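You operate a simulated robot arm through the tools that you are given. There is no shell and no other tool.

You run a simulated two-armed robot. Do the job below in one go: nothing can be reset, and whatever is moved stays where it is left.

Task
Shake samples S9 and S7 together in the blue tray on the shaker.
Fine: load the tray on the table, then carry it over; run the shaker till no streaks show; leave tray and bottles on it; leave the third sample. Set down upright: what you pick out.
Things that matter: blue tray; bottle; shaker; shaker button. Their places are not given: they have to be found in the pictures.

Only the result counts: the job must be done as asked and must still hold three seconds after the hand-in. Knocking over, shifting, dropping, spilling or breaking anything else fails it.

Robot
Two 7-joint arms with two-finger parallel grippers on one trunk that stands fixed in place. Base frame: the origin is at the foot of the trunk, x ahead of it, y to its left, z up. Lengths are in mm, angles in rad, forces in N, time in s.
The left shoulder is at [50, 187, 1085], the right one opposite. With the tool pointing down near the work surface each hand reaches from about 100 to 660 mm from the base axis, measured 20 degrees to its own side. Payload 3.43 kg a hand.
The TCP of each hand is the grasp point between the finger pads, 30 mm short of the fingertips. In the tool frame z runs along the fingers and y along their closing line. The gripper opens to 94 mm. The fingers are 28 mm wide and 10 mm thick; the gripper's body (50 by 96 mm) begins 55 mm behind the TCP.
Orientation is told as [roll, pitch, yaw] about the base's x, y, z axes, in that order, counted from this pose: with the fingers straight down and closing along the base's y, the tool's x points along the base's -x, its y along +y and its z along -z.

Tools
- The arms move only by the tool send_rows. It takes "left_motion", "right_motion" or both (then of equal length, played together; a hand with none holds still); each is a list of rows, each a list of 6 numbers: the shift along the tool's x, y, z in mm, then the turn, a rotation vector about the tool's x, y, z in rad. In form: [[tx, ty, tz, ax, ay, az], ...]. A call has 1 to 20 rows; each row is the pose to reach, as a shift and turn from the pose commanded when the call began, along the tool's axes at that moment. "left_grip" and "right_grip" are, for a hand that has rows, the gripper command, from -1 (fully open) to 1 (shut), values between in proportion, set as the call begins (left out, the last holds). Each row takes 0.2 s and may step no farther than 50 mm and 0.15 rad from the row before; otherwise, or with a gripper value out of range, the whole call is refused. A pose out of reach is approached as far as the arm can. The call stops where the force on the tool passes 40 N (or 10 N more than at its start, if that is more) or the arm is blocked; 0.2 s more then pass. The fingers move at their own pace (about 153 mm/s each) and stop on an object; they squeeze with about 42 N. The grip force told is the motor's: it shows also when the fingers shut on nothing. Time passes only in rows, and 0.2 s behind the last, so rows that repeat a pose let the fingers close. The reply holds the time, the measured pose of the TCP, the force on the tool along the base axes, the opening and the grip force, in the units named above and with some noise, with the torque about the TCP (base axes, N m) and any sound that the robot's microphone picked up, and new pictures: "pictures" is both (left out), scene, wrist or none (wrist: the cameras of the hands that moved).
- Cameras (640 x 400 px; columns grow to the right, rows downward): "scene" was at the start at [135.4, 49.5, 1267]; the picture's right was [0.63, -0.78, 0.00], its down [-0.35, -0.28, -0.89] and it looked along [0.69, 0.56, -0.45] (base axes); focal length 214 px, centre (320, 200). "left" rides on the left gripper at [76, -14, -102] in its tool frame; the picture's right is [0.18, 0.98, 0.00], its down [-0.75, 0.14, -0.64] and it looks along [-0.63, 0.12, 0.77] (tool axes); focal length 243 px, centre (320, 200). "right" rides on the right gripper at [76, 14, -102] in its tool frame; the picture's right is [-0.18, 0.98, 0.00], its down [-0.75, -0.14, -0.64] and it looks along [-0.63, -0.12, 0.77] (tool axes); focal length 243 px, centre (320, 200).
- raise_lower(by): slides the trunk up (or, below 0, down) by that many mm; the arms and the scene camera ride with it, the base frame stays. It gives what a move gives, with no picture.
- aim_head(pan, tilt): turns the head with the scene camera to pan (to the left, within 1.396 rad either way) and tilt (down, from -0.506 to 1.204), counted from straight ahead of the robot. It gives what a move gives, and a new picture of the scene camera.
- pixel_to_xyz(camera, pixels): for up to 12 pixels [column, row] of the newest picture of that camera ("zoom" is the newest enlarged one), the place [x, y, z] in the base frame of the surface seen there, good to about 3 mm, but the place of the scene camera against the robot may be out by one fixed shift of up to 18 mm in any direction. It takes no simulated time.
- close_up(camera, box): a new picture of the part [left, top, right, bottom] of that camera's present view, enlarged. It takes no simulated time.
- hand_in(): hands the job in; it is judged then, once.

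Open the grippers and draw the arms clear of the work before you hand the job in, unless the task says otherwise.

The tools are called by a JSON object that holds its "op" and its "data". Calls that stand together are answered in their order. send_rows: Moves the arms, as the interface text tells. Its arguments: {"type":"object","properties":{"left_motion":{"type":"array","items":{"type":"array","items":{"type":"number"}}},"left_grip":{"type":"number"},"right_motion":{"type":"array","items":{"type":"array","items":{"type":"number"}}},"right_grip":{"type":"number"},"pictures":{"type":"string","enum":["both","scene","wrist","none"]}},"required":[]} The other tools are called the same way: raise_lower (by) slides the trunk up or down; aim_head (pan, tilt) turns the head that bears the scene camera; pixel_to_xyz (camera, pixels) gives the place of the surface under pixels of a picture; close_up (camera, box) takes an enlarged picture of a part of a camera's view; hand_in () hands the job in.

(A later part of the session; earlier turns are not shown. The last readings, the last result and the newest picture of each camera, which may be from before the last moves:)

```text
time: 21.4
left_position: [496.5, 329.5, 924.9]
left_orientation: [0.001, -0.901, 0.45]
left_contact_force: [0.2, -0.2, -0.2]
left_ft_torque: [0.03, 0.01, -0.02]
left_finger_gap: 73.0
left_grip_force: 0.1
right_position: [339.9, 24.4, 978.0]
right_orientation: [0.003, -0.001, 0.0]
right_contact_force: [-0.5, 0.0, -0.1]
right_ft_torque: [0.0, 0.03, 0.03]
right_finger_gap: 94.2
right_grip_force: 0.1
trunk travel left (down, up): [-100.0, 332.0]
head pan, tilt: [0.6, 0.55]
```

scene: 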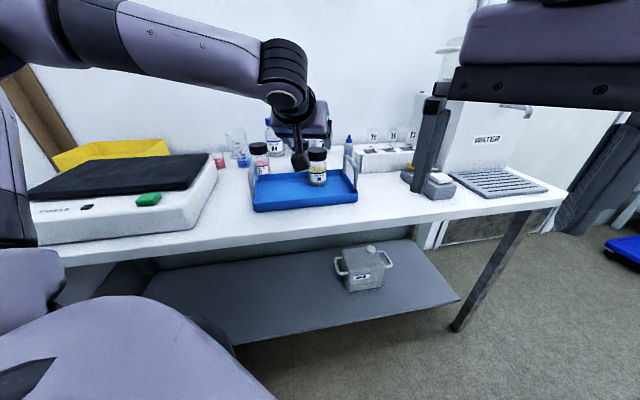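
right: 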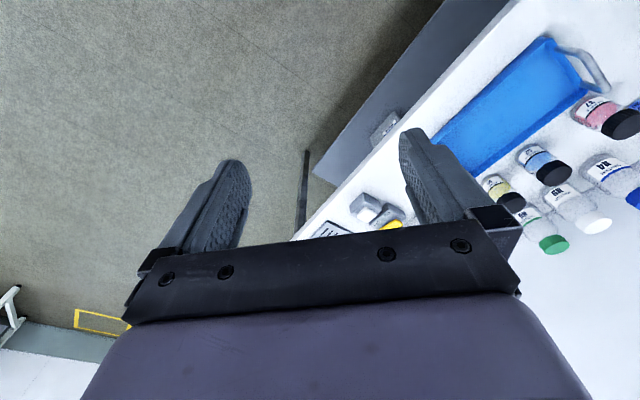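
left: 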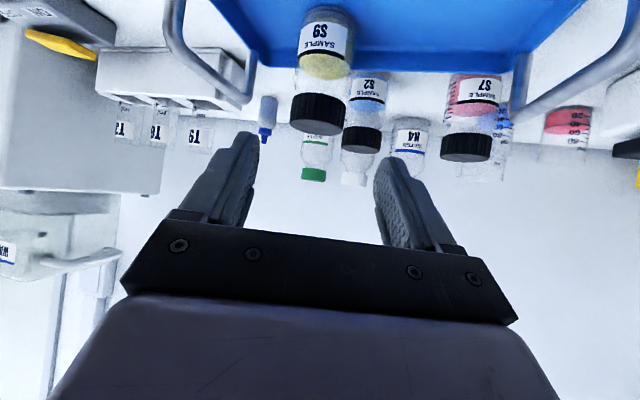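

S9 stands in the tray. Next is S7 at about (544,555): I raise the hand, reduce the tilt to 0.5 and swing toward it with yaw 0.64.

{"op": "send_rows", "data": {"left_motion": [[-27.4, 31.1, -5.7, 0, 0.133, 0], [-54.9, 62.2, -11.3, 0, 0.267, 0], [-82.3, 93.3, -17, 0, 0.4, 0]], "pictures": "none"}}

{"op": "send_rows", "data": {"left_motion": [[-10, 27.1, 24.4, -0.03, 0, -0.056], [-20, 54.2, 48.9, -0.061, 0, -0.111], [-30, 81.3, 73.3, -0.091, 0, -0.167], [-30, 81.3, 73.3, -0.091, 0, -0.167]], "pictures": "both"}}

```text
time: 22.2
left_position: [488.4, 431.0, 999.0]
left_orientation: [-0.002, -0.498, 0.449]
left_contact_force: [1.4, 0.5, 0.7]
left_ft_torque: [-0.02, 0.0, -0.02]
left_finger_gap: 72.6
left_grip_force: 0.1
right_position: [340.6, 23.1, 978.4]
right_orientation: [0.002, 0.0, 0.002]
right_contact_force: [0.2, -0.4, 0.0]
right_ft_torque: [0.01, -0.03, 0.0]
right_finger_gap: 94.0
right_grip_force: 0.1
trunk travel left (down, up): [-100.0, 332.0]
head pan, tilt: [0.6, 0.55]
```

```text
time: 23.2
left_position: [509.4, 529.1, 949.1]
left_orientation: [0.001, -0.5, 0.641]
left_contact_force: [0.5, 0.1, -0.2]
left_ft_torque: [0.0, 0.01, 0.04]
left_finger_gap: 72.9
left_grip_force: 0.0
right_position: [341.4, 24.8, 978.2]
right_orientation: [0.002, 0.001, 0.0]
right_contact_force: [-0.1, -0.3, -0.6]
right_ft_torque: [-0.04, -0.04, 0.01]
right_finger_gap: 94.1
right_grip_force: 0.0
trunk travel left (down, up): [-100.0, 332.0]
head pan, tilt: [0.6, 0.55]
```

scene: 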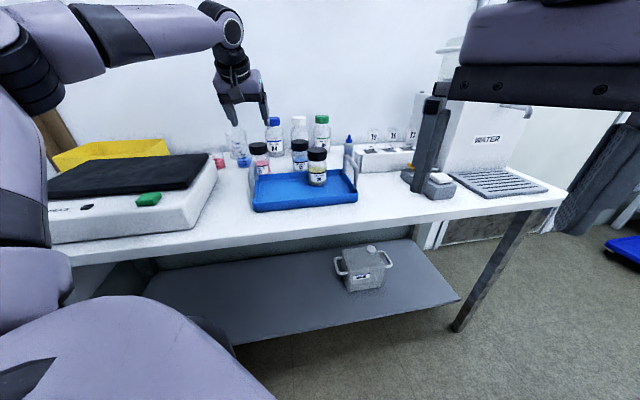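
left: 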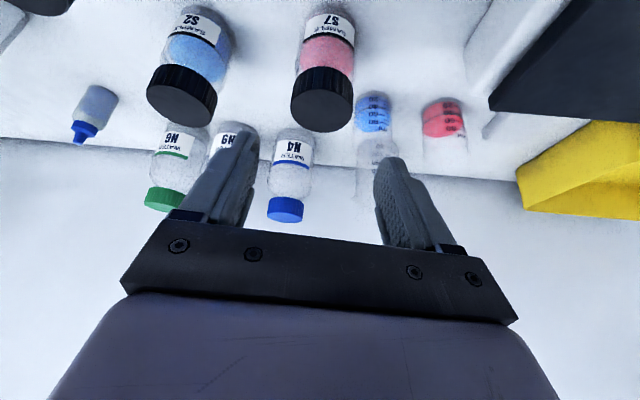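

S7's cap is at (322,102) in the left view, between the fingers. I measure its cap rim and body.

{"op": "close_up", "data": {"camera": "left", "box": [240, 0, 400, 160]}}

{"op": "pixel_to_xyz", "data": {"camera": "left", "pixels": [[322, 102], [296, 100], [348, 104], [322, 128], [324, 80], [302, 55], [350, 58], [328, 50], [374, 118], [376, 145], [180, 95], [442, 120]]}}

```text
2.50 times, centred on (320, 80) of left
```

zoom: 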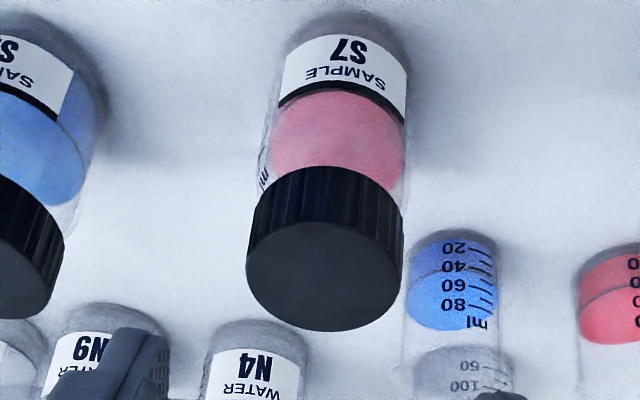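

```text
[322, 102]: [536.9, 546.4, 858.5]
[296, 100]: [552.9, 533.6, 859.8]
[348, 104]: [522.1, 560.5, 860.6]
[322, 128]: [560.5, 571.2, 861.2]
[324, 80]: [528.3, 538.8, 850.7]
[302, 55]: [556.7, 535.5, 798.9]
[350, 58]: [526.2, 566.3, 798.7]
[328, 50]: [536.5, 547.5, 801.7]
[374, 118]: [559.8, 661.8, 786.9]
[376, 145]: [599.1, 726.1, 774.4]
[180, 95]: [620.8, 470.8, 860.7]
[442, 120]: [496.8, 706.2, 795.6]
```

S7's centre refines to (545.3,553.4). I align and advance most of the way along the tool axis.

{"op": "send_rows", "data": {"left_motion": [[24.8, -1.9, 20, 0, 0, 0], [24.8, -1.9, 60, 0, 0, 0], [24.8, -1.9, 90, 0, 0, 0], [24.8, -1.9, 90, 0, 0, 0]], "pictures": "both"}}

```text
time: 24.2
left_position: [528.3, 540.3, 858.3]
left_orientation: [-0.001, -0.502, 0.642]
left_contact_force: [1.2, -0.4, -0.4]
left_ft_torque: [0.01, 0.01, -0.01]
left_finger_gap: 73.1
left_grip_force: 0.0
right_position: [340.6, 23.3, 977.3]
right_orientation: [0.002, -0.002, 0.0]
right_contact_force: [0.5, 0.3, -0.4]
right_ft_torque: [0.03, 0.05, -0.02]
right_finger_gap: 94.0
right_grip_force: 0.0
trunk travel left (down, up): [-100.0, 332.0]
head pan, tilt: [0.6, 0.55]
```

scene: 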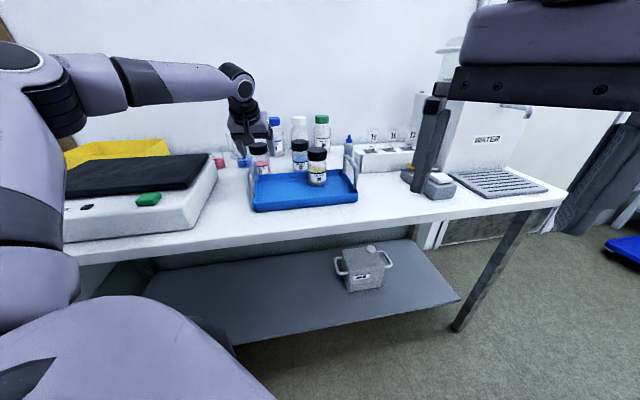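
left: 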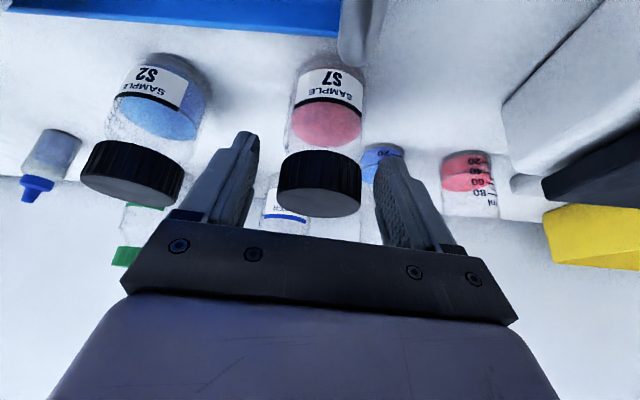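

Aligned: the cap centre (319) matches the finger mid-line. I advance the last 38 mm and then close.

{"op": "send_rows", "data": {"left_motion": [[0, 0, 19, 0, 0, 0], [0, 0, 38, 0, 0, 0], [0, 0, 38, 0, 0, 0]], "pictures": "wrist"}}

```text
time: 25.0
left_position: [542.8, 551.1, 825.9]
left_orientation: [0.001, -0.499, 0.639]
left_contact_force: [0.7, -0.4, -0.6]
left_ft_torque: [-0.01, 0.01, 0.01]
left_finger_gap: 72.7
left_grip_force: 0.0
right_position: [339.7, 23.5, 976.2]
right_orientation: [0.001, 0.0, 0.0]
right_contact_force: [0.2, 0.4, 1.1]
right_ft_torque: [0.0, 0.03, 0.01]
right_finger_gap: 94.4
right_grip_force: 0.1
trunk travel left (down, up): [-100.0, 332.0]
head pan, tilt: [0.6, 0.55]
```

left: 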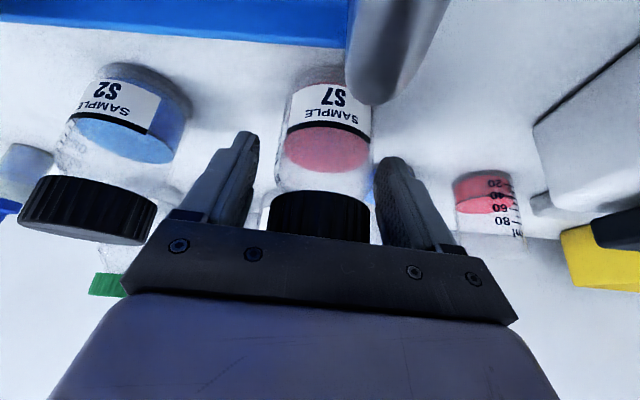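

In position with no contact force; I close on S7.

{"op": "send_rows", "data": {"left_motion": [[0, 0, 0, 0, 0, 0], [0, 0, 0, 0, 0, 0], [0, 0, 0, 0, 0, 0]], "left_grip": 1, "pictures": "none"}}

{"op": "send_rows", "data": {"left_motion": [[-7.2, 0, -13.2, 0, 0, 0], [-14.4, 0, -26.3, 0, 0, 0], [-14.4, 0, -26.3, 0, 0, 0], [-14.4, 0, -26.3, 0, 0, 0]], "pictures": "both"}}

```text
time: 25.8
left_position: [542.5, 551.5, 825.9]
left_orientation: [-0.001, -0.501, 0.642]
left_contact_force: [0.4, 0.1, -1.1]
left_ft_torque: [0.0, -0.07, -0.01]
left_finger_gap: 55.1
left_grip_force: 42.1
right_position: [339.8, 23.3, 978.8]
right_orientation: [0.0, 0.001, 0.0]
right_contact_force: [0.5, 0.2, -0.8]
right_ft_torque: [-0.01, 0.01, 0.0]
right_finger_gap: 94.1
right_grip_force: 0.1
trunk travel left (down, up): [-100.0, 332.0]
head pan, tilt: [0.6, 0.55]
```

```text
time: 26.8
left_position: [542.9, 551.8, 855.4]
left_orientation: [0.0, -0.5, 0.642]
left_contact_force: [-0.8, 0.8, -2.4]
left_ft_torque: [0.05, 0.02, 0.02]
left_finger_gap: 55.0
left_grip_force: 41.9
right_position: [340.1, 24.2, 978.4]
right_orientation: [0.001, -0.001, -0.001]
right_contact_force: [0.2, 0.0, -0.2]
right_ft_torque: [-0.02, 0.0, 0.02]
right_finger_gap: 94.1
right_grip_force: 0.1
trunk travel left (down, up): [-100.0, 332.0]
head pan, tilt: [0.6, 0.55]
```

scene: 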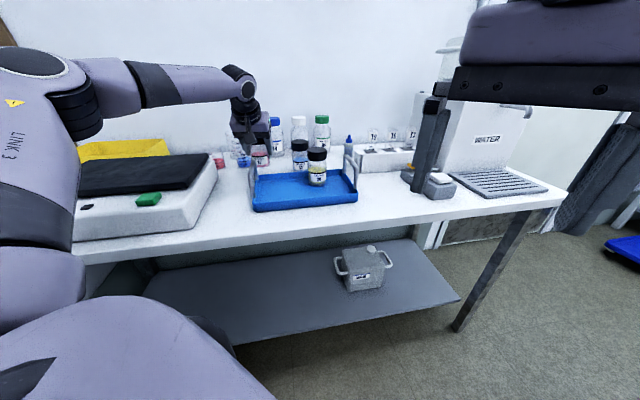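
left: 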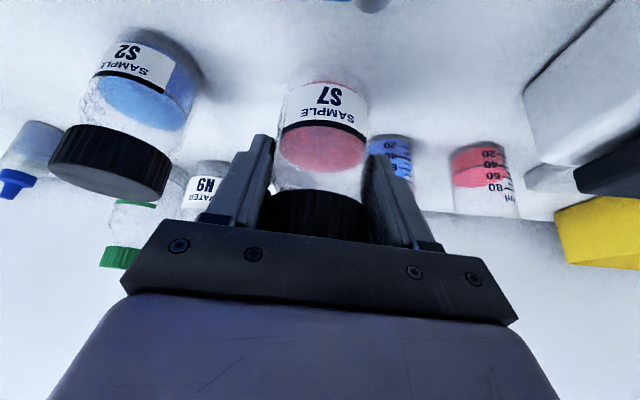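

S7 is lifted. I raise it to base height about 884 (above the handles and S9), detour around S9, and bring it over the tray spot near (535,317).

{"op": "send_rows", "data": {"left_motion": [[-15.2, 0, -27.8, 0, 0, 0], [-30.3, 0, -55.6, 0, 0, 0], [-45.5, 0, -83.4, 0, 0, 0], [-12.3, -26.7, -101.5, 0, 0, 0], [20.8, -53.5, -119.6, 0, 0, 0], [54, -80.2, -137.7, 0, 0, 0], [64.8, -114.6, -143.6, 0, 0, 0], [75.6, -149, -149.5, 0, 0, 0], [86.4, -183.5, -155.4, 0, 0, 0], [86.4, -183.5, -155.4, 0, 0, 0]], "pictures": "both"}}

```text
time: 29.0
left_position: [531.6, 314.6, 950.3]
left_orientation: [-0.001, -0.498, 0.642]
left_contact_force: [-0.6, 1.1, -1.3]
left_ft_torque: [0.0, 0.0, -0.03]
left_finger_gap: 55.5
left_grip_force: 42.4
right_position: [341.7, 23.6, 978.6]
right_orientation: [0.004, 0.0, 0.0]
right_contact_force: [-0.4, -0.2, -0.2]
right_ft_torque: [0.01, 0.01, 0.0]
right_finger_gap: 94.2
right_grip_force: 0.1
trunk travel left (down, up): [-100.0, 332.0]
head pan, tilt: [0.6, 0.55]
```

scene: 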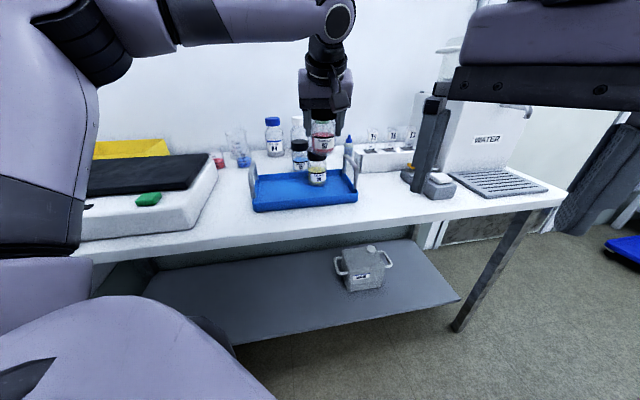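
left: 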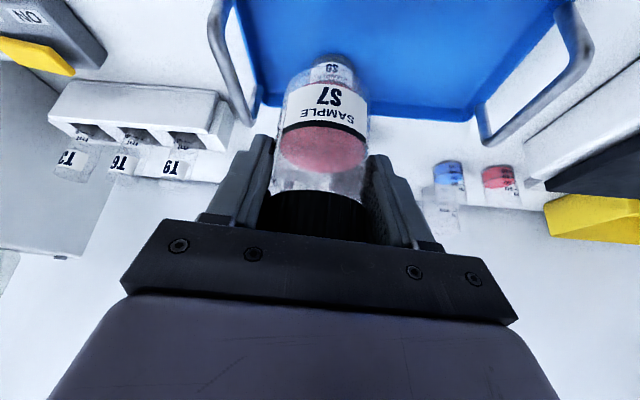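

S7 hangs over its spot. I lower it partway (to TCP z≈860) and check clearance from S9.

{"op": "send_rows", "data": {"left_motion": [[14.4, 0, 26.3, 0, 0, 0], [28.7, 0, 52.7, 0, 0, 0], [43.1, 0, 79, 0, 0, 0], [43.1, 0, 79, 0, 0, 0]], "pictures": "both"}}

```text
time: 30.0
left_position: [530.7, 314.1, 859.9]
left_orientation: [0.001, -0.501, 0.639]
left_contact_force: [0.5, 0.5, -1.8]
left_ft_torque: [-0.05, 0.0, 0.0]
left_finger_gap: 55.4
left_grip_force: 41.7
right_position: [340.9, 24.3, 978.3]
right_orientation: [0.001, 0.0, 0.001]
right_contact_force: [-0.3, 0.5, -0.1]
right_ft_torque: [0.04, 0.0, -0.02]
right_finger_gap: 93.8
right_grip_force: 0.1
trunk travel left (down, up): [-100.0, 332.0]
head pan, tilt: [0.6, 0.55]
```

scene: 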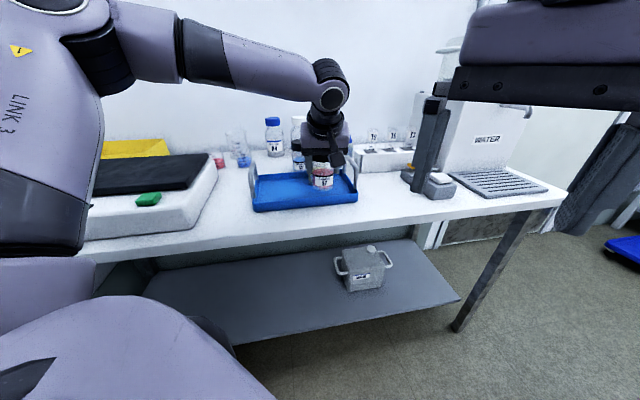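
left: 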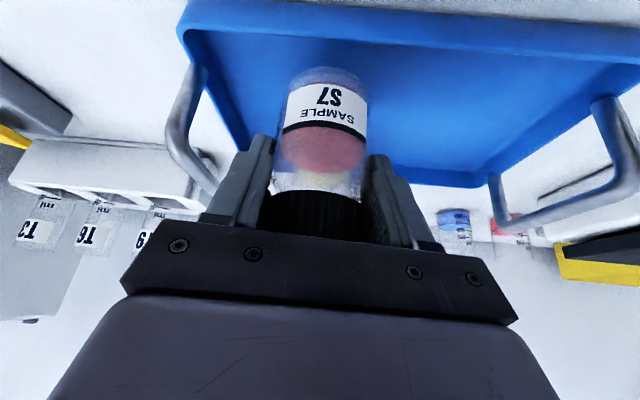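

Clear of S9 and the handles. I lower to about 3 mm above the floor.

{"op": "send_rows", "data": {"left_motion": [[6, 0, 11, 0, 0, 0], [12, 0, 22, 0, 0, 0], [12, 0, 22, 0, 0, 0]], "pictures": "none"}}

{"op": "send_rows", "data": {"left_motion": [[0.5, 0, 0.9, 0, 0, 0], [1.0, 0, 1.75, 0, 0, 0], [1.0, 0, 1.75, 0, 0, 0]], "pictures": "none"}}

```text
time: 30.8
left_position: [530.9, 314.8, 835.3]
left_orientation: [0.001, -0.5, 0.641]
left_contact_force: [-0.6, 0.9, -1.9]
left_ft_torque: [0.0, 0.01, 0.05]
left_finger_gap: 55.1
left_grip_force: 42.2
right_position: [339.7, 22.7, 978.0]
right_orientation: [0.003, -0.001, 0.0]
right_contact_force: [0.5, -0.1, -0.1]
right_ft_torque: [0.01, -0.03, 0.0]
right_finger_gap: 94.2
right_grip_force: 0.0
trunk travel left (down, up): [-100.0, 332.0]
head pan, tilt: [0.6, 0.55]
```

```text
time: 31.6
left_position: [531.1, 315.9, 833.2]
left_orientation: [-0.001, -0.5, 0.641]
left_contact_force: [0.5, -0.6, -1.3]
left_ft_torque: [-0.04, 0.02, 0.01]
left_finger_gap: 55.2
left_grip_force: 41.7
right_position: [340.9, 23.5, 978.7]
right_orientation: [0.002, 0.002, 0.001]
right_contact_force: [-0.3, 1.0, -0.6]
right_ft_torque: [-0.02, 0.02, -0.03]
right_finger_gap: 93.9
right_grip_force: 0.1
trunk travel left (down, up): [-100.0, 332.0]
head pan, tilt: [0.6, 0.55]
```

{"op": "send_rows", "data": {"left_motion": [[0.5, 0, 0.9, 0, 0, 0], [0.8, 0, 1.5, 0, 0, 0], [0.8, 0, 1.5, 0, 0, 0]], "pictures": "none"}}

```text
time: 32.4
left_position: [531.4, 315.1, 832.0]
left_orientation: [-0.002, -0.5, 0.639]
left_contact_force: [0.2, 1.0, -1.5]
left_ft_torque: [-0.02, 0.0, 0.04]
left_finger_gap: 55.1
left_grip_force: 41.9
right_position: [340.0, 22.5, 976.7]
right_orientation: [0.001, 0.001, 0.001]
right_contact_force: [-0.1, 0.4, -0.2]
right_ft_torque: [-0.01, 0.01, -0.01]
right_finger_gap: 93.8
right_grip_force: 0.1
trunk travel left (down, up): [-100.0, 332.0]
head pan, tilt: [0.6, 0.55]
```

Still no floor contact at z 832; I go down another 1.5 mm.

{"op": "send_rows", "data": {"left_motion": [[0.4, 0, 0.8, 0, 0, 0], [0.8, 0, 1.5, 0, 0, 0], [0.8, 0, 1.5, 0, 0, 0]], "pictures": "none"}}

```text
time: 33.2
left_position: [531.4, 315.4, 831.3]
left_orientation: [0.001, -0.501, 0.64]
left_contact_force: [-0.5, 0.8, 1.1]
left_ft_torque: [0.0, -0.02, 0.02]
left_finger_gap: 55.3
left_grip_force: 42.3
right_position: [340.0, 23.5, 978.2]
right_orientation: [0.003, 0.001, -0.001]
right_contact_force: [0.4, 0.7, -0.6]
right_ft_torque: [0.02, 0.02, -0.02]
right_finger_gap: 94.2
right_grip_force: 0.1
trunk travel left (down, up): [-100.0, 332.0]
head pan, tilt: [0.6, 0.55]
```

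The force turned positive: the base touches the floor. I press 0.5 mm more and open the fingers.

{"op": "send_rows", "data": {"left_motion": [[0.25, 0, 0.45, 0, 0, 0], [0.25, 0, 0.45, 0, 0, 0]], "pictures": "none"}}

{"op": "send_rows", "data": {"left_motion": [[0, 0, 0, 0, 0, 0], [0, 0, 0, 0, 0, 0]], "left_grip": -0.55, "pictures": "both"}}

```text
time: 33.8
left_position: [531.0, 314.3, 830.8]
left_orientation: [-0.002, -0.5, 0.642]
left_contact_force: [0.0, 1.5, 5.6]
left_ft_torque: [-0.08, -0.02, 0.01]
left_finger_gap: 55.0
left_grip_force: 41.9
right_position: [339.0, 24.3, 977.5]
right_orientation: [0.002, -0.002, 0.001]
right_contact_force: [0.0, -0.3, 0.4]
right_ft_torque: [0.01, -0.04, 0.01]
right_finger_gap: 94.3
right_grip_force: 0.1
trunk travel left (down, up): [-100.0, 332.0]
head pan, tilt: [0.6, 0.55]
```

```text
time: 34.4
left_position: [532.0, 315.1, 829.2]
left_orientation: [-0.001, -0.499, 0.641]
left_contact_force: [-0.4, 0.1, -0.2]
left_ft_torque: [0.0, 0.02, -0.01]
left_finger_gap: 72.6
left_grip_force: 0.0
right_position: [341.3, 23.7, 977.1]
right_orientation: [0.002, 0.0, 0.0]
right_contact_force: [0.7, -0.9, 1.0]
right_ft_torque: [-0.01, 0.02, -0.01]
right_finger_gap: 93.8
right_grip_force: 0.0
trunk travel left (down, up): [-100.0, 332.0]
head pan, tilt: [0.6, 0.55]
```

scene: 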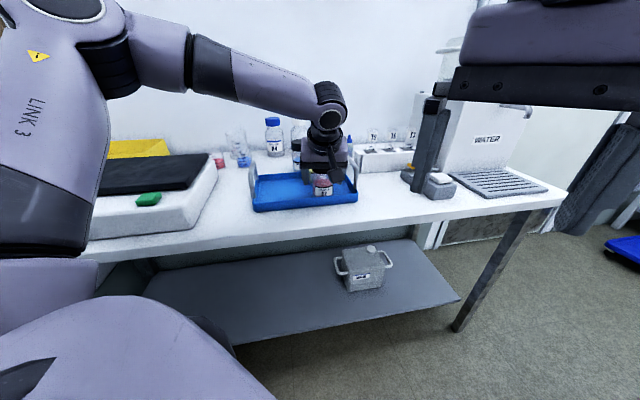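
left: 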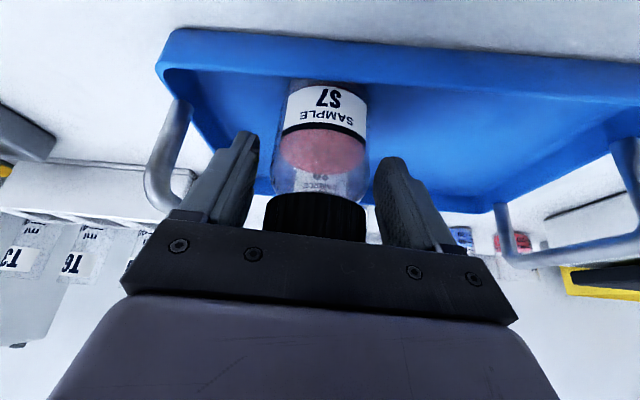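

S7 stands free. I withdraw along the tool axis by 140 mm and look at the tray.

{"op": "send_rows", "data": {"left_motion": [[0, 0, -30, 0, 0, 0], [0, 0, -70, 0, 0, 0], [0, 0, -110, 0, 0, 0], [0, 0, -150, 0, 0, 0], [0, 0, -150, 0, 0, 0]], "pictures": "both"}}

```text
time: 35.6
left_position: [474.5, 273.1, 961.8]
left_orientation: [0.002, -0.502, 0.64]
left_contact_force: [1.2, -0.3, 1.0]
left_ft_torque: [0.01, 0.03, -0.02]
left_finger_gap: 72.8
left_grip_force: 0.1
right_position: [340.6, 22.7, 978.4]
right_orientation: [0.0, -0.001, 0.001]
right_contact_force: [0.3, 0.4, 0.6]
right_ft_torque: [-0.01, -0.02, -0.02]
right_finger_gap: 94.0
right_grip_force: 0.1
trunk travel left (down, up): [-100.0, 332.0]
head pan, tilt: [0.6, 0.55]
```

scene: 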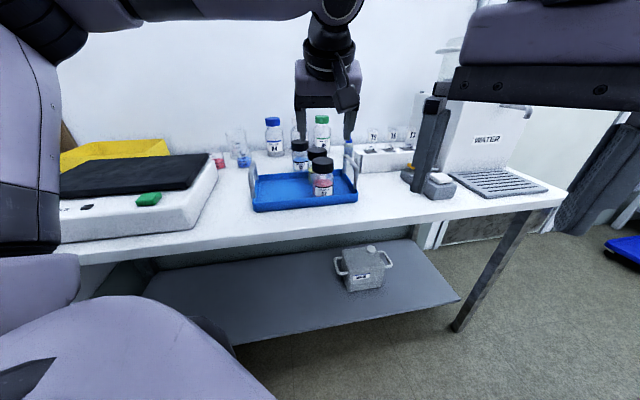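
left: 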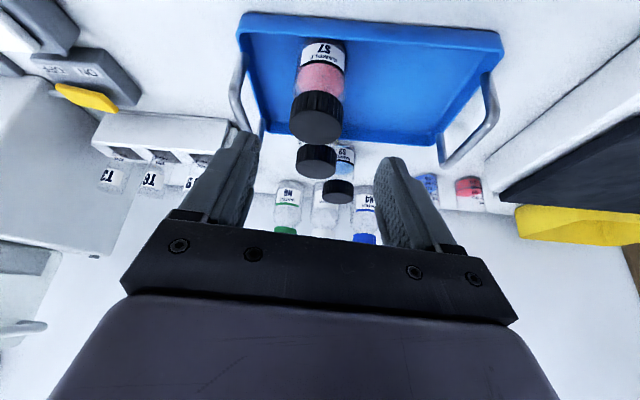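

Both samples stand in the tray. I zoom on the handles to learn their shape and how they join the tray walls.

{"op": "close_up", "data": {"camera": "left", "box": [200, 0, 520, 200]}}

{"op": "close_up", "data": {"camera": "scene", "box": [235, 130, 375, 220]}}

```text
2.00 times, centred on (360, 100) of left
```

zoom: 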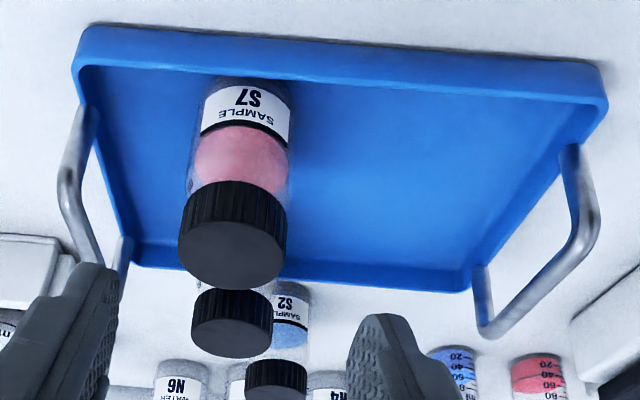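

```text
4.44 times, centred on (305, 175) of scene
```

zoom: 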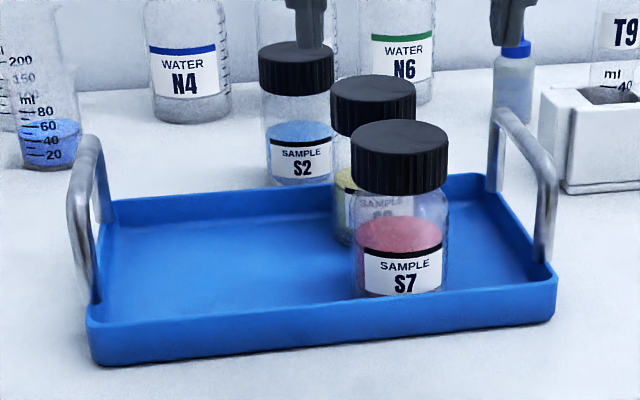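

I now measure the right handle's top bar and wall points in the left view.

{"op": "close_up", "data": {"camera": "left", "box": [215, 30, 295, 150]}}

```text
3.33 times, centred on (255, 90) of left
```

zoom: 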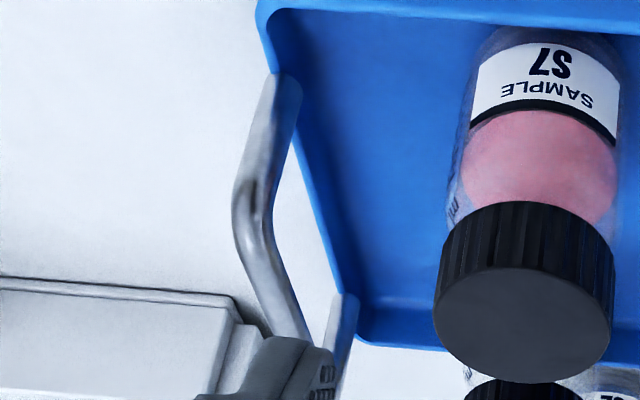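

{"op": "pixel_to_xyz", "data": {"camera": "zoom", "pixels": [[245, 210], [265, 260], [280, 290], [295, 320], [285, 95], [275, 110], [300, 180], [310, 190], [330, 230], [345, 305], [262, 15], [340, 330]]}}

```text
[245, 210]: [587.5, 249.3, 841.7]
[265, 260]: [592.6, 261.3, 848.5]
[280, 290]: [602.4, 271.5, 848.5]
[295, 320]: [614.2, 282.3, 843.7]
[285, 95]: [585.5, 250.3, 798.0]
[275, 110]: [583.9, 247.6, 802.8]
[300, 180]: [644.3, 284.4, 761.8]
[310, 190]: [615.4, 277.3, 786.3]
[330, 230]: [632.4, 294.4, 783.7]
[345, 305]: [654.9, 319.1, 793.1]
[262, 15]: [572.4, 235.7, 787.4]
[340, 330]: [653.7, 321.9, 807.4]
```

The bar's centre is at about (619.9,288.6,843), lying right above the 6 mm wall, so a deep grip can hold both bar and wall with one hand. I move the left hand over the right handle with yaw 45 degrees and tilt 0.3.

{"op": "send_rows", "data": {"left_motion": [[-15.6, -21.8, 9.7, 0, 0.1, 0], [-31.3, -43.5, 19.4, 0, 0.2, 0]], "left_grip": 0, "pictures": "none"}}

{"op": "send_rows", "data": {"left_motion": [[-25.4, -10.3, 18.3, -0.014, 0, -0.046], [-50.9, -20.5, 36.7, -0.029, 0, -0.092], [-76.3, -30.8, 55, -0.043, 0, -0.138], [-76.3, -30.8, 55, -0.043, 0, -0.138]], "pictures": "both"}}

```text
time: 36.2
left_position: [527.3, 278.0, 962.5]
left_orientation: [0.0, -0.299, 0.645]
left_contact_force: [0.7, -0.5, 1.1]
left_ft_torque: [0.01, -0.03, 0.03]
left_finger_gap: 47.1
left_grip_force: 0.0
left hand out of reach, approached as far as the arm can: row 2
right_position: [338.2, 22.9, 979.2]
right_orientation: [0.002, -0.002, -0.001]
right_contact_force: [-0.1, 0.3, -0.3]
right_ft_torque: [-0.01, -0.03, 0.01]
right_finger_gap: 94.1
right_grip_force: 0.0
trunk travel left (down, up): [-100.0, 332.0]
head pan, tilt: [0.6, 0.55]
```

```text
time: 37.2
left_position: [566.0, 345.3, 933.9]
left_orientation: [-0.002, -0.299, 0.739]
left_contact_force: [0.2, -0.5, -0.3]
left_ft_torque: [0.01, -0.03, 0.01]
left_finger_gap: 47.1
left_grip_force: 0.0
left hand out of reach, approached as far as the arm can: row 1, 2, 3, 4
right_position: [340.2, 22.4, 977.8]
right_orientation: [0.0, -0.002, 0.0]
right_contact_force: [-0.3, -0.9, 0.0]
right_ft_torque: [-0.01, 0.01, 0.01]
right_finger_gap: 94.1
right_grip_force: 0.0
trunk travel left (down, up): [-100.0, 332.0]
head pan, tilt: [0.6, 0.55]
```

scene: 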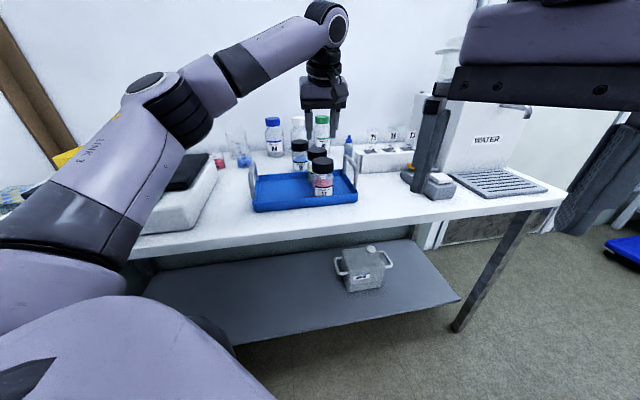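
left: 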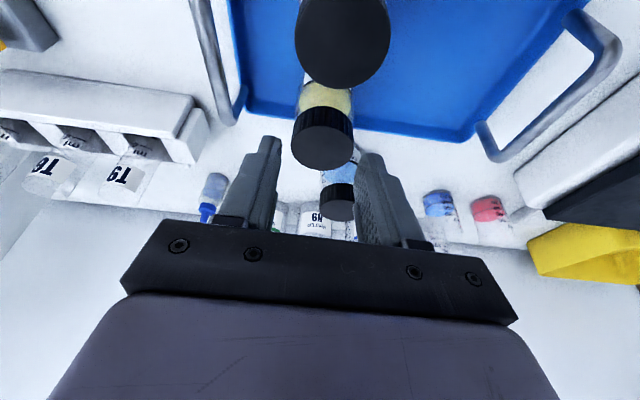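

The arm stopped at (566,345) with yaw 0.74: the right handle with yaw 45° is blocked by joint limits, not distance. I test whether the alternative—holding the left handle—would work at the shaker, by moving in free space toward (198,775).

{"op": "send_rows", "data": {"left_motion": [[0, 20, -40, 0, 0, 0], [0, 60, -70, 0, 0, 0], [0, 105, -80, 0, 0, 0], [0, 150, -80, 0, 0, 0]], "pictures": "none"}}

```text
time: 38.2
left_position: [443.9, 434.3, 1009.1]
left_orientation: [0.0, -0.298, 0.786]
left_contact_force: [-0.5, 1.2, -0.5]
left_ft_torque: [0.02, -0.02, 0.0]
left_finger_gap: 46.9
left_grip_force: 0.0
right_position: [341.6, 23.4, 977.2]
right_orientation: [0.002, 0.0, 0.001]
right_contact_force: [-0.2, 0.3, 0.2]
right_ft_torque: [0.0, -0.01, -0.01]
right_finger_gap: 93.8
right_grip_force: 0.0
trunk travel left (down, up): [-100.0, 332.0]
head pan, tilt: [0.6, 0.55]
```

Now I continue toward the would-be left-handle position above the shaker, staying at or above z 920.

{"op": "send_rows", "data": {"left_motion": [[-3.8, 41.5, 10.5, 0, 0, 0], [-7.6, 83, 21, 0, 0, 0], [-11.3, 124.5, 31.5, 0, 0, 0], [-15.1, 166, 42, 0, 0, 0], [-18.9, 207.5, 52.5, 0, 0, 0], [-22.7, 249, 63, 0, 0, 0], [-26.5, 290.5, 73.5, 0, 0, 0], [-30.2, 332, 84, 0, 0, 0], [-34, 373.5, 94.5, 0, 0, 0], [-37.8, 415, 104.9, 0, 0, 0]], "pictures": "both"}}

```text
time: 40.4
left_position: [198.7, 778.0, 921.0]
left_orientation: [0.001, -0.3, 0.784]
left_contact_force: [0.2, 1.1, 0.0]
left_ft_torque: [0.03, 0.04, -0.02]
left_finger_gap: 47.1
left_grip_force: 0.2
right_position: [339.0, 23.3, 978.6]
right_orientation: [0.002, 0.0, 0.002]
right_contact_force: [0.4, -0.1, 0.9]
right_ft_torque: [-0.01, 0.02, 0.03]
right_finger_gap: 94.1
right_grip_force: 0.0
trunk travel left (down, up): [-100.0, 332.0]
head pan, tilt: [0.6, 0.55]
```

scene: 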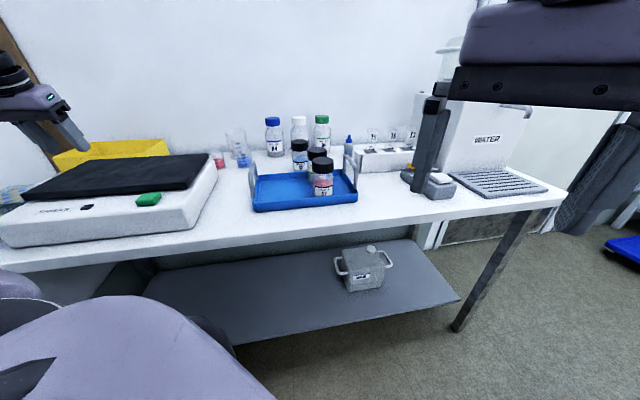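
left: 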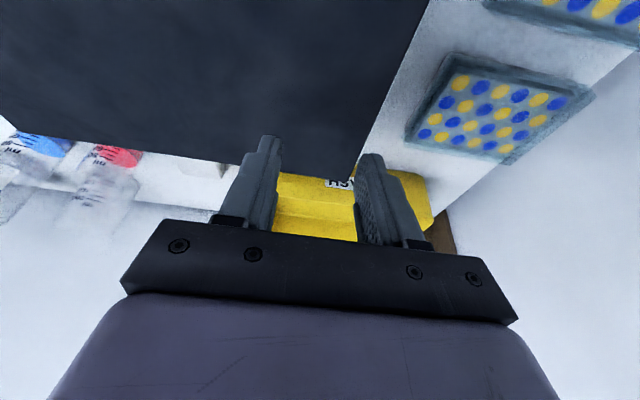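

That pose is reachable, so carrying by the left handle works. From this view I measure the plate's left and far edges.

{"op": "pixel_to_xyz", "data": {"camera": "left", "pixels": [[422, 5], [400, 65], [375, 130], [358, 172], [340, 178], [220, 155], [100, 130], [20, 112], [200, 50], [300, 100], [100, 60], [330, 60]]}}

{"op": "pixel_to_xyz", "data": {"camera": "scene", "pixels": [[24, 196], [178, 190], [206, 158], [100, 194], [150, 191], [200, 165], [190, 178], [148, 198], [87, 207], [60, 195], [120, 170], [30, 193]]}}

```text
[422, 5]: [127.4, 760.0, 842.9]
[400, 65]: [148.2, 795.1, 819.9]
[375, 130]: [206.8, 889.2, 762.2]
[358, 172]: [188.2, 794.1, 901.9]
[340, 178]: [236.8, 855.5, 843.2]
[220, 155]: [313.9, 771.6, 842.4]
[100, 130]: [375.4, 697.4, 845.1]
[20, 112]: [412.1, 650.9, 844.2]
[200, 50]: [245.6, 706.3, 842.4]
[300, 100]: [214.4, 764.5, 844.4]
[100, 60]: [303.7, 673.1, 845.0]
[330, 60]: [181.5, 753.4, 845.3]
```

```text
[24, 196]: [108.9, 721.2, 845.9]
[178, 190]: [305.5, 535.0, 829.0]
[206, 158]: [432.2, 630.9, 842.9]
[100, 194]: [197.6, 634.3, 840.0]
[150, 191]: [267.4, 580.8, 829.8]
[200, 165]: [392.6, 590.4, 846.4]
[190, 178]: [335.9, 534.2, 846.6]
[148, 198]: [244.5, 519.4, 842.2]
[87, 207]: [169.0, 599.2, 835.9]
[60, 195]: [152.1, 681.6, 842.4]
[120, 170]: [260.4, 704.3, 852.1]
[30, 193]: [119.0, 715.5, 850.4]
```

The plate may be turned a few degrees from the tray; I zoom to find its edges exactly.

{"op": "close_up", "data": {"camera": "left", "box": [0, 0, 440, 220]}}

```text
1.45 times, centred on (220, 110) of left
```

zoom: 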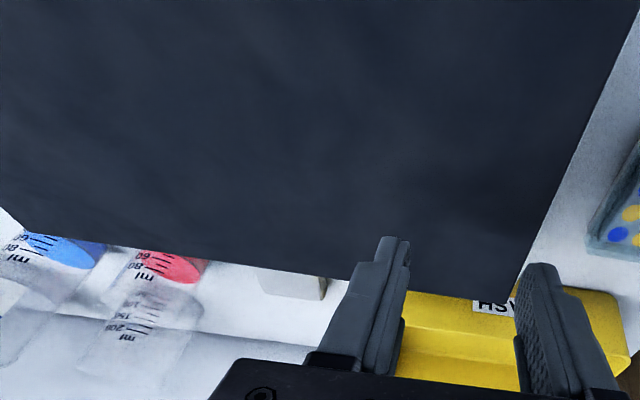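

{"op": "pixel_to_xyz", "data": {"camera": "zoom", "pixels": [[25, 225], [60, 230], [100, 236], [200, 251], [300, 266], [450, 290], [510, 299], [518, 285], [540, 232], [560, 185], [600, 92], [630, 22]]}}

```text
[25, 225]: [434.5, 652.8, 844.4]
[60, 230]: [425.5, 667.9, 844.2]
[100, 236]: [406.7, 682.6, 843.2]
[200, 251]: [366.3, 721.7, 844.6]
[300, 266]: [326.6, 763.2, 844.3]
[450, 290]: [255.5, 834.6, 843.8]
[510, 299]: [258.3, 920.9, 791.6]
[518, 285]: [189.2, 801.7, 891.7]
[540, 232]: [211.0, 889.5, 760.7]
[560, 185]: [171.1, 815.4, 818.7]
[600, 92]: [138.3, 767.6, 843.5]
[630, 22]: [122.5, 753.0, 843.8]
```

The plate is aligned with the tray: it spans about 296 × 182 mm with its centre near (271,693), z 844. I return above the left handle at (443,465) to look at it closely.

{"op": "send_rows", "data": {"left_motion": [[4.8, -43.8, -12, 0, 0, 0], [9.6, -87.5, -20, 0, 0, 0], [14.4, -131.3, -28, 0, 0, 0], [19.2, -175, -30, 0, 0, 0], [24.1, -218.8, -30, 0, 0, 0], [28.9, -262.5, -30, 0, 0, 0], [33.7, -306.3, -28, 0, 0, 0], [38.5, -350, -25, 0, 0, 0], [43.3, -393.8, -22.9, 0, 0, 0], [43.3, -393.8, -22.9, 0, 0, 0]], "pictures": "both"}}

```text
time: 42.6
left_position: [445.1, 461.9, 929.2]
left_orientation: [0.002, -0.3, 0.786]
left_contact_force: [-0.4, -0.2, 0.9]
left_ft_torque: [-0.03, -0.03, 0.02]
left_finger_gap: 47.0
left_grip_force: 0.0
right_position: [341.1, 22.8, 977.8]
right_orientation: [0.001, -0.001, 0.0]
right_contact_force: [-0.9, -0.8, 0.3]
right_ft_torque: [0.0, 0.02, -0.01]
right_finger_gap: 94.0
right_grip_force: 0.0
trunk travel left (down, up): [-100.0, 332.0]
head pan, tilt: [0.6, 0.55]
```

scene: 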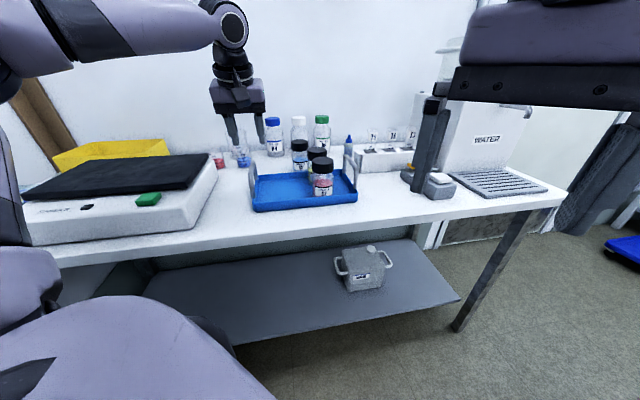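
left: 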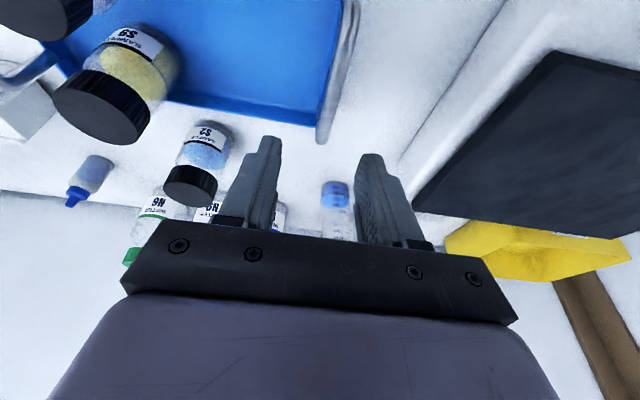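

The left handle is visible at (355,10)–(323,140). I zoom and measure its bar and the wall.

{"op": "close_up", "data": {"camera": "left", "box": [270, 0, 400, 150]}}

```text
2.67 times, centred on (335, 75) of left
```

zoom: 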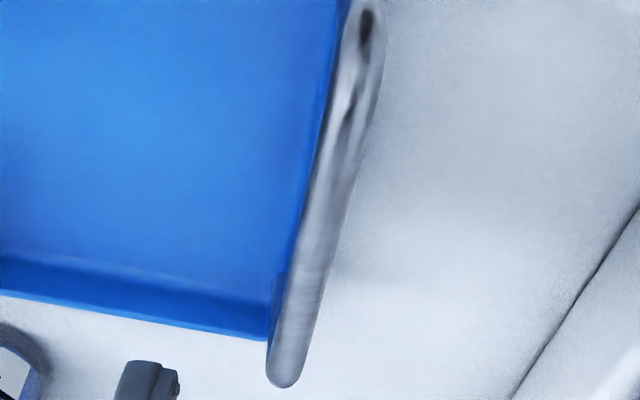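

{"op": "pixel_to_xyz", "data": {"camera": "zoom", "pixels": [[365, 30], [350, 120], [335, 180], [318, 250], [295, 340], [285, 380], [345, 180], [322, 180], [330, 90], [272, 300], [300, 250], [340, 60]]}}

```text
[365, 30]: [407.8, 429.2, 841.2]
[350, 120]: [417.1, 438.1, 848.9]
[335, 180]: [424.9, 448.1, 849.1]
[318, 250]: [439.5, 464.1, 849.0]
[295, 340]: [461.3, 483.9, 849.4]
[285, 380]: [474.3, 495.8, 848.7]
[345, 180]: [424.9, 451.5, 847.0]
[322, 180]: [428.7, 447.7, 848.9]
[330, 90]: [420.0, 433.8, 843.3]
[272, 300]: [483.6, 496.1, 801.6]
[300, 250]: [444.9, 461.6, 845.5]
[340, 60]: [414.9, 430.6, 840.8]
```

The bar's centre is (443,465.5) with top at z 849. I correct the hand sideways by about 4 mm and lower 50 mm so the fingertips straddle the bar.

{"op": "send_rows", "data": {"left_motion": [[4, 4.1, 16, 0, 0, 0], [12.1, 4.1, 48.6, 0, 0, 0], [12.1, 4.1, 48.6, 0, 0, 0]], "left_grip": 0.1, "pictures": "both"}}

```text
time: 43.4
left_position: [442.9, 467.2, 880.4]
left_orientation: [0.0, -0.302, 0.786]
left_contact_force: [0.4, 0.9, 0.1]
left_ft_torque: [0.01, 0.04, -0.01]
left_finger_gap: 42.5
left_grip_force: 0.1
right_position: [340.2, 23.6, 977.8]
right_orientation: [0.001, 0.0, 0.001]
right_contact_force: [-0.5, -0.1, -0.2]
right_ft_torque: [-0.02, 0.04, 0.03]
right_finger_gap: 94.0
right_grip_force: 0.1
trunk travel left (down, up): [-100.0, 332.0]
head pan, tilt: [0.6, 0.55]
```

scene: 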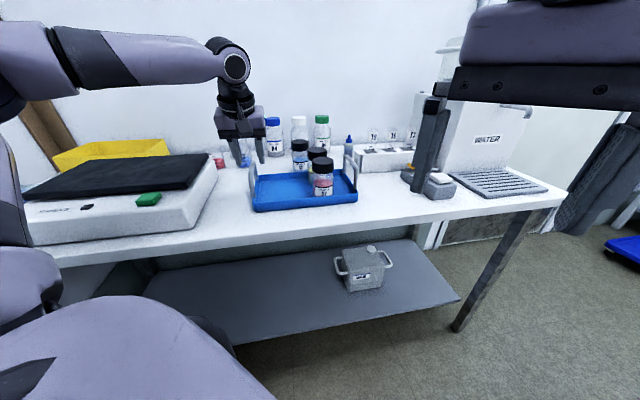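
left: 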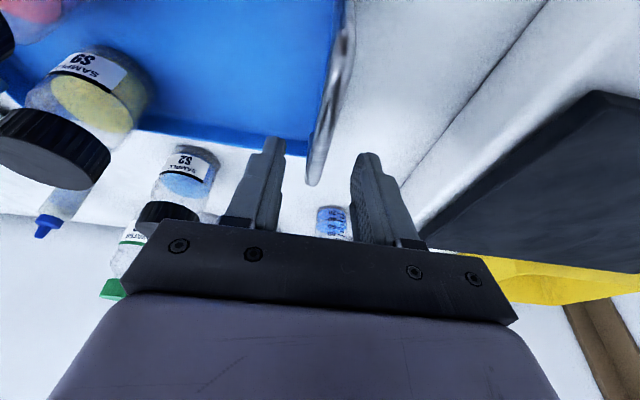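

The handle's end (315,180) lies centred between the fingertips. I go down another 45 mm and check.

{"op": "send_rows", "data": {"left_motion": [[4.4, 0, 14.3, 0, 0, 0], [8.9, 0, 28.6, 0, 0, 0], [13.3, 0, 43, 0, 0, 0], [13.3, 0, 43, 0, 0, 0]], "pictures": "both"}}

```text
time: 44.4
left_position: [443.3, 468.3, 836.0]
left_orientation: [0.0, -0.299, 0.785]
left_contact_force: [0.3, 0.8, 0.0]
left_ft_torque: [0.0, 0.05, 0.0]
left_finger_gap: 42.5
left_grip_force: 0.1
right_position: [340.0, 23.5, 977.1]
right_orientation: [0.001, 0.001, -0.001]
right_contact_force: [-0.7, 0.3, 0.6]
right_ft_torque: [0.0, 0.01, -0.02]
right_finger_gap: 94.1
right_grip_force: 0.1
trunk travel left (down, up): [-100.0, 332.0]
head pan, tilt: [0.6, 0.55]
```

scene: 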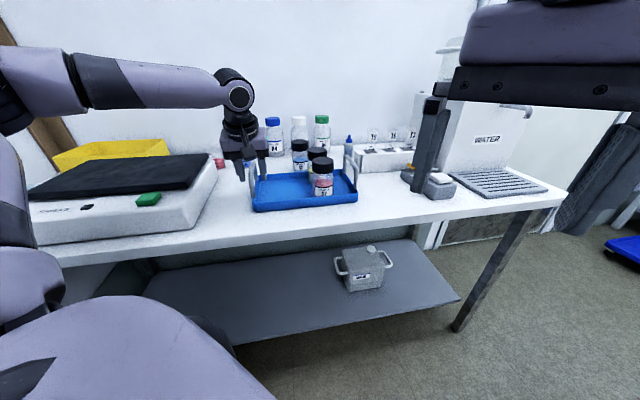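
left: 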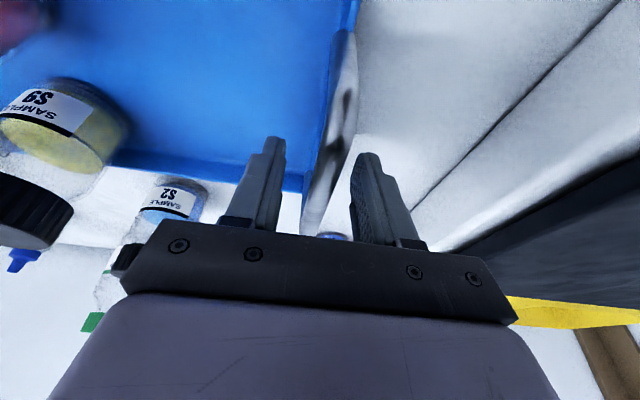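

No contact; I lower the last 25 mm so the fingertips come below the rim on both sides of the wall.

{"op": "send_rows", "data": {"left_motion": [[3.7, 0, 12, 0, 0, 0], [7.4, 0, 23.9, 0, 0, 0], [7.4, 0, 23.9, 0, 0, 0]], "pictures": "both"}}

```text
time: 45.2
left_position: [443.4, 468.5, 809.9]
left_orientation: [0.0, -0.299, 0.786]
left_contact_force: [-0.3, -0.8, -0.3]
left_ft_torque: [-0.04, 0.0, 0.0]
left_finger_gap: 42.4
left_grip_force: 0.1
right_position: [339.8, 23.0, 977.7]
right_orientation: [0.001, 0.002, -0.001]
right_contact_force: [-1.6, -0.6, 0.4]
right_ft_torque: [0.04, 0.04, 0.0]
right_finger_gap: 94.0
right_grip_force: 0.1
trunk travel left (down, up): [-100.0, 332.0]
head pan, tilt: [0.6, 0.55]
```

scene: 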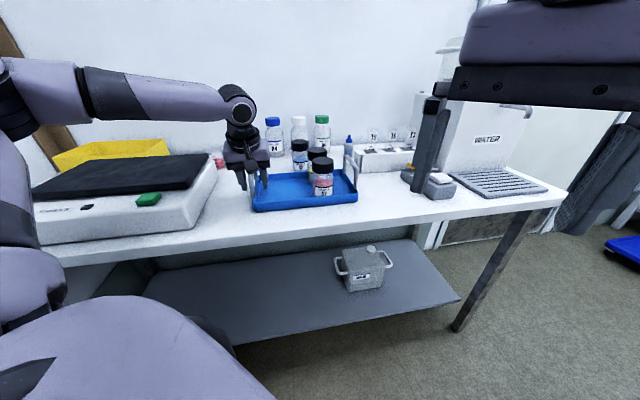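
left: 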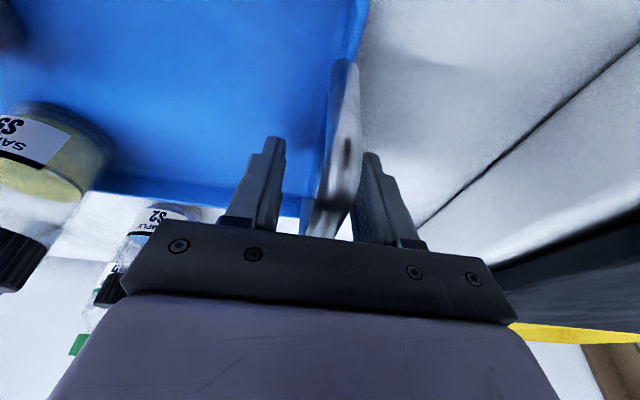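

All clear. I close the gripper on bar and wall.

{"op": "send_rows", "data": {"left_motion": [[0, 0, 0, 0, 0, 0], [0, 0, 0, 0, 0, 0], [0, 0, 0, 0, 0, 0], [0, 0, 0, 0, 0, 0]], "left_grip": 1, "pictures": "both"}}

```text
time: 46.2
left_position: [443.2, 467.7, 808.6]
left_orientation: [0.001, -0.3, 0.784]
left_contact_force: [0.9, -0.8, 0.7]
left_ft_torque: [0.08, -0.04, 0.02]
left_finger_gap: 15.5
left_grip_force: 42.2
right_position: [340.0, 22.9, 978.0]
right_orientation: [0.001, 0.0, 0.0]
right_contact_force: [-0.3, 0.2, -0.4]
right_ft_torque: [0.01, -0.05, 0.0]
right_finger_gap: 93.9
right_grip_force: 0.0
trunk travel left (down, up): [-100.0, 332.0]
head pan, tilt: [0.6, 0.55]
```

scene: 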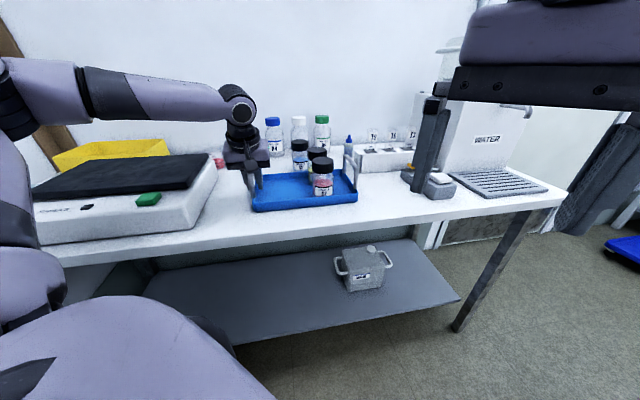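
left: 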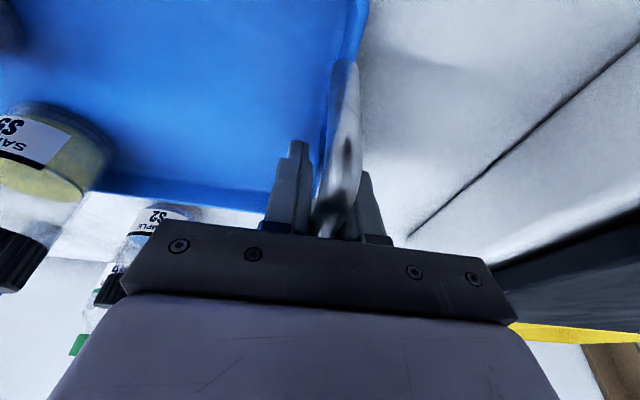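

Gripped at a 15.5 mm gap with 42 N. I lift 8 mm as a test and read force and torque.

{"op": "send_rows", "data": {"left_motion": [[-0.9, 0, -2.9, 0, 0, 0], [-1.8, 0, -5.7, 0, 0, 0], [-2.4, 0, -7.6, 0, 0, 0], [-2.4, 0, -7.6, 0, 0, 0]], "pictures": "both"}}

```text
time: 47.2
left_position: [444.3, 468.1, 819.0]
left_orientation: [0.0, -0.298, 0.784]
left_contact_force: [0.2, -2.1, -2.1]
left_ft_torque: [-0.07, 0.11, -0.06]
left_finger_gap: 15.7
left_grip_force: 42.5
right_position: [341.5, 23.6, 977.7]
right_orientation: [0.001, -0.001, 0.0]
right_contact_force: [-0.2, 0.7, -0.4]
right_ft_torque: [0.01, -0.02, -0.03]
right_finger_gap: 93.9
right_grip_force: 0.1
trunk travel left (down, up): [-100.0, 332.0]
head pan, tilt: [0.6, 0.55]
```

scene: 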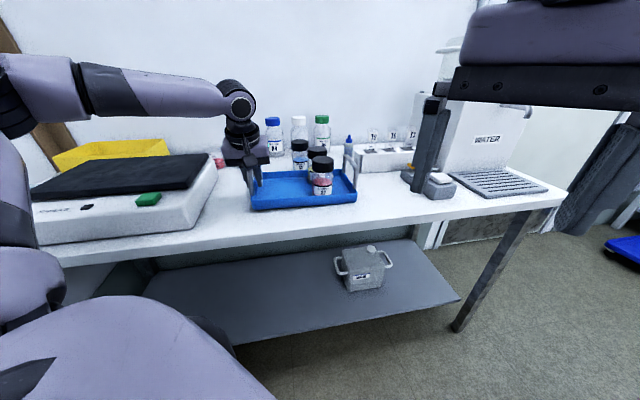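
left: 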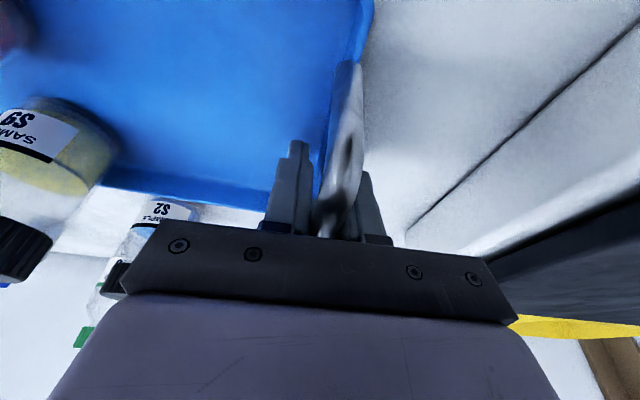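

The hand carries about 2 N while the left end rises 10 mm. I zoom on the tray to see its tilt.

{"op": "close_up", "data": {"camera": "scene", "box": [225, 120, 375, 220]}}

```text
4.00 times, centred on (300, 170) of scene
```

zoom: 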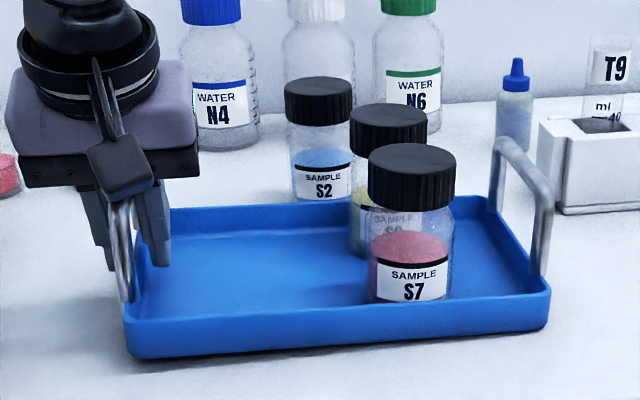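

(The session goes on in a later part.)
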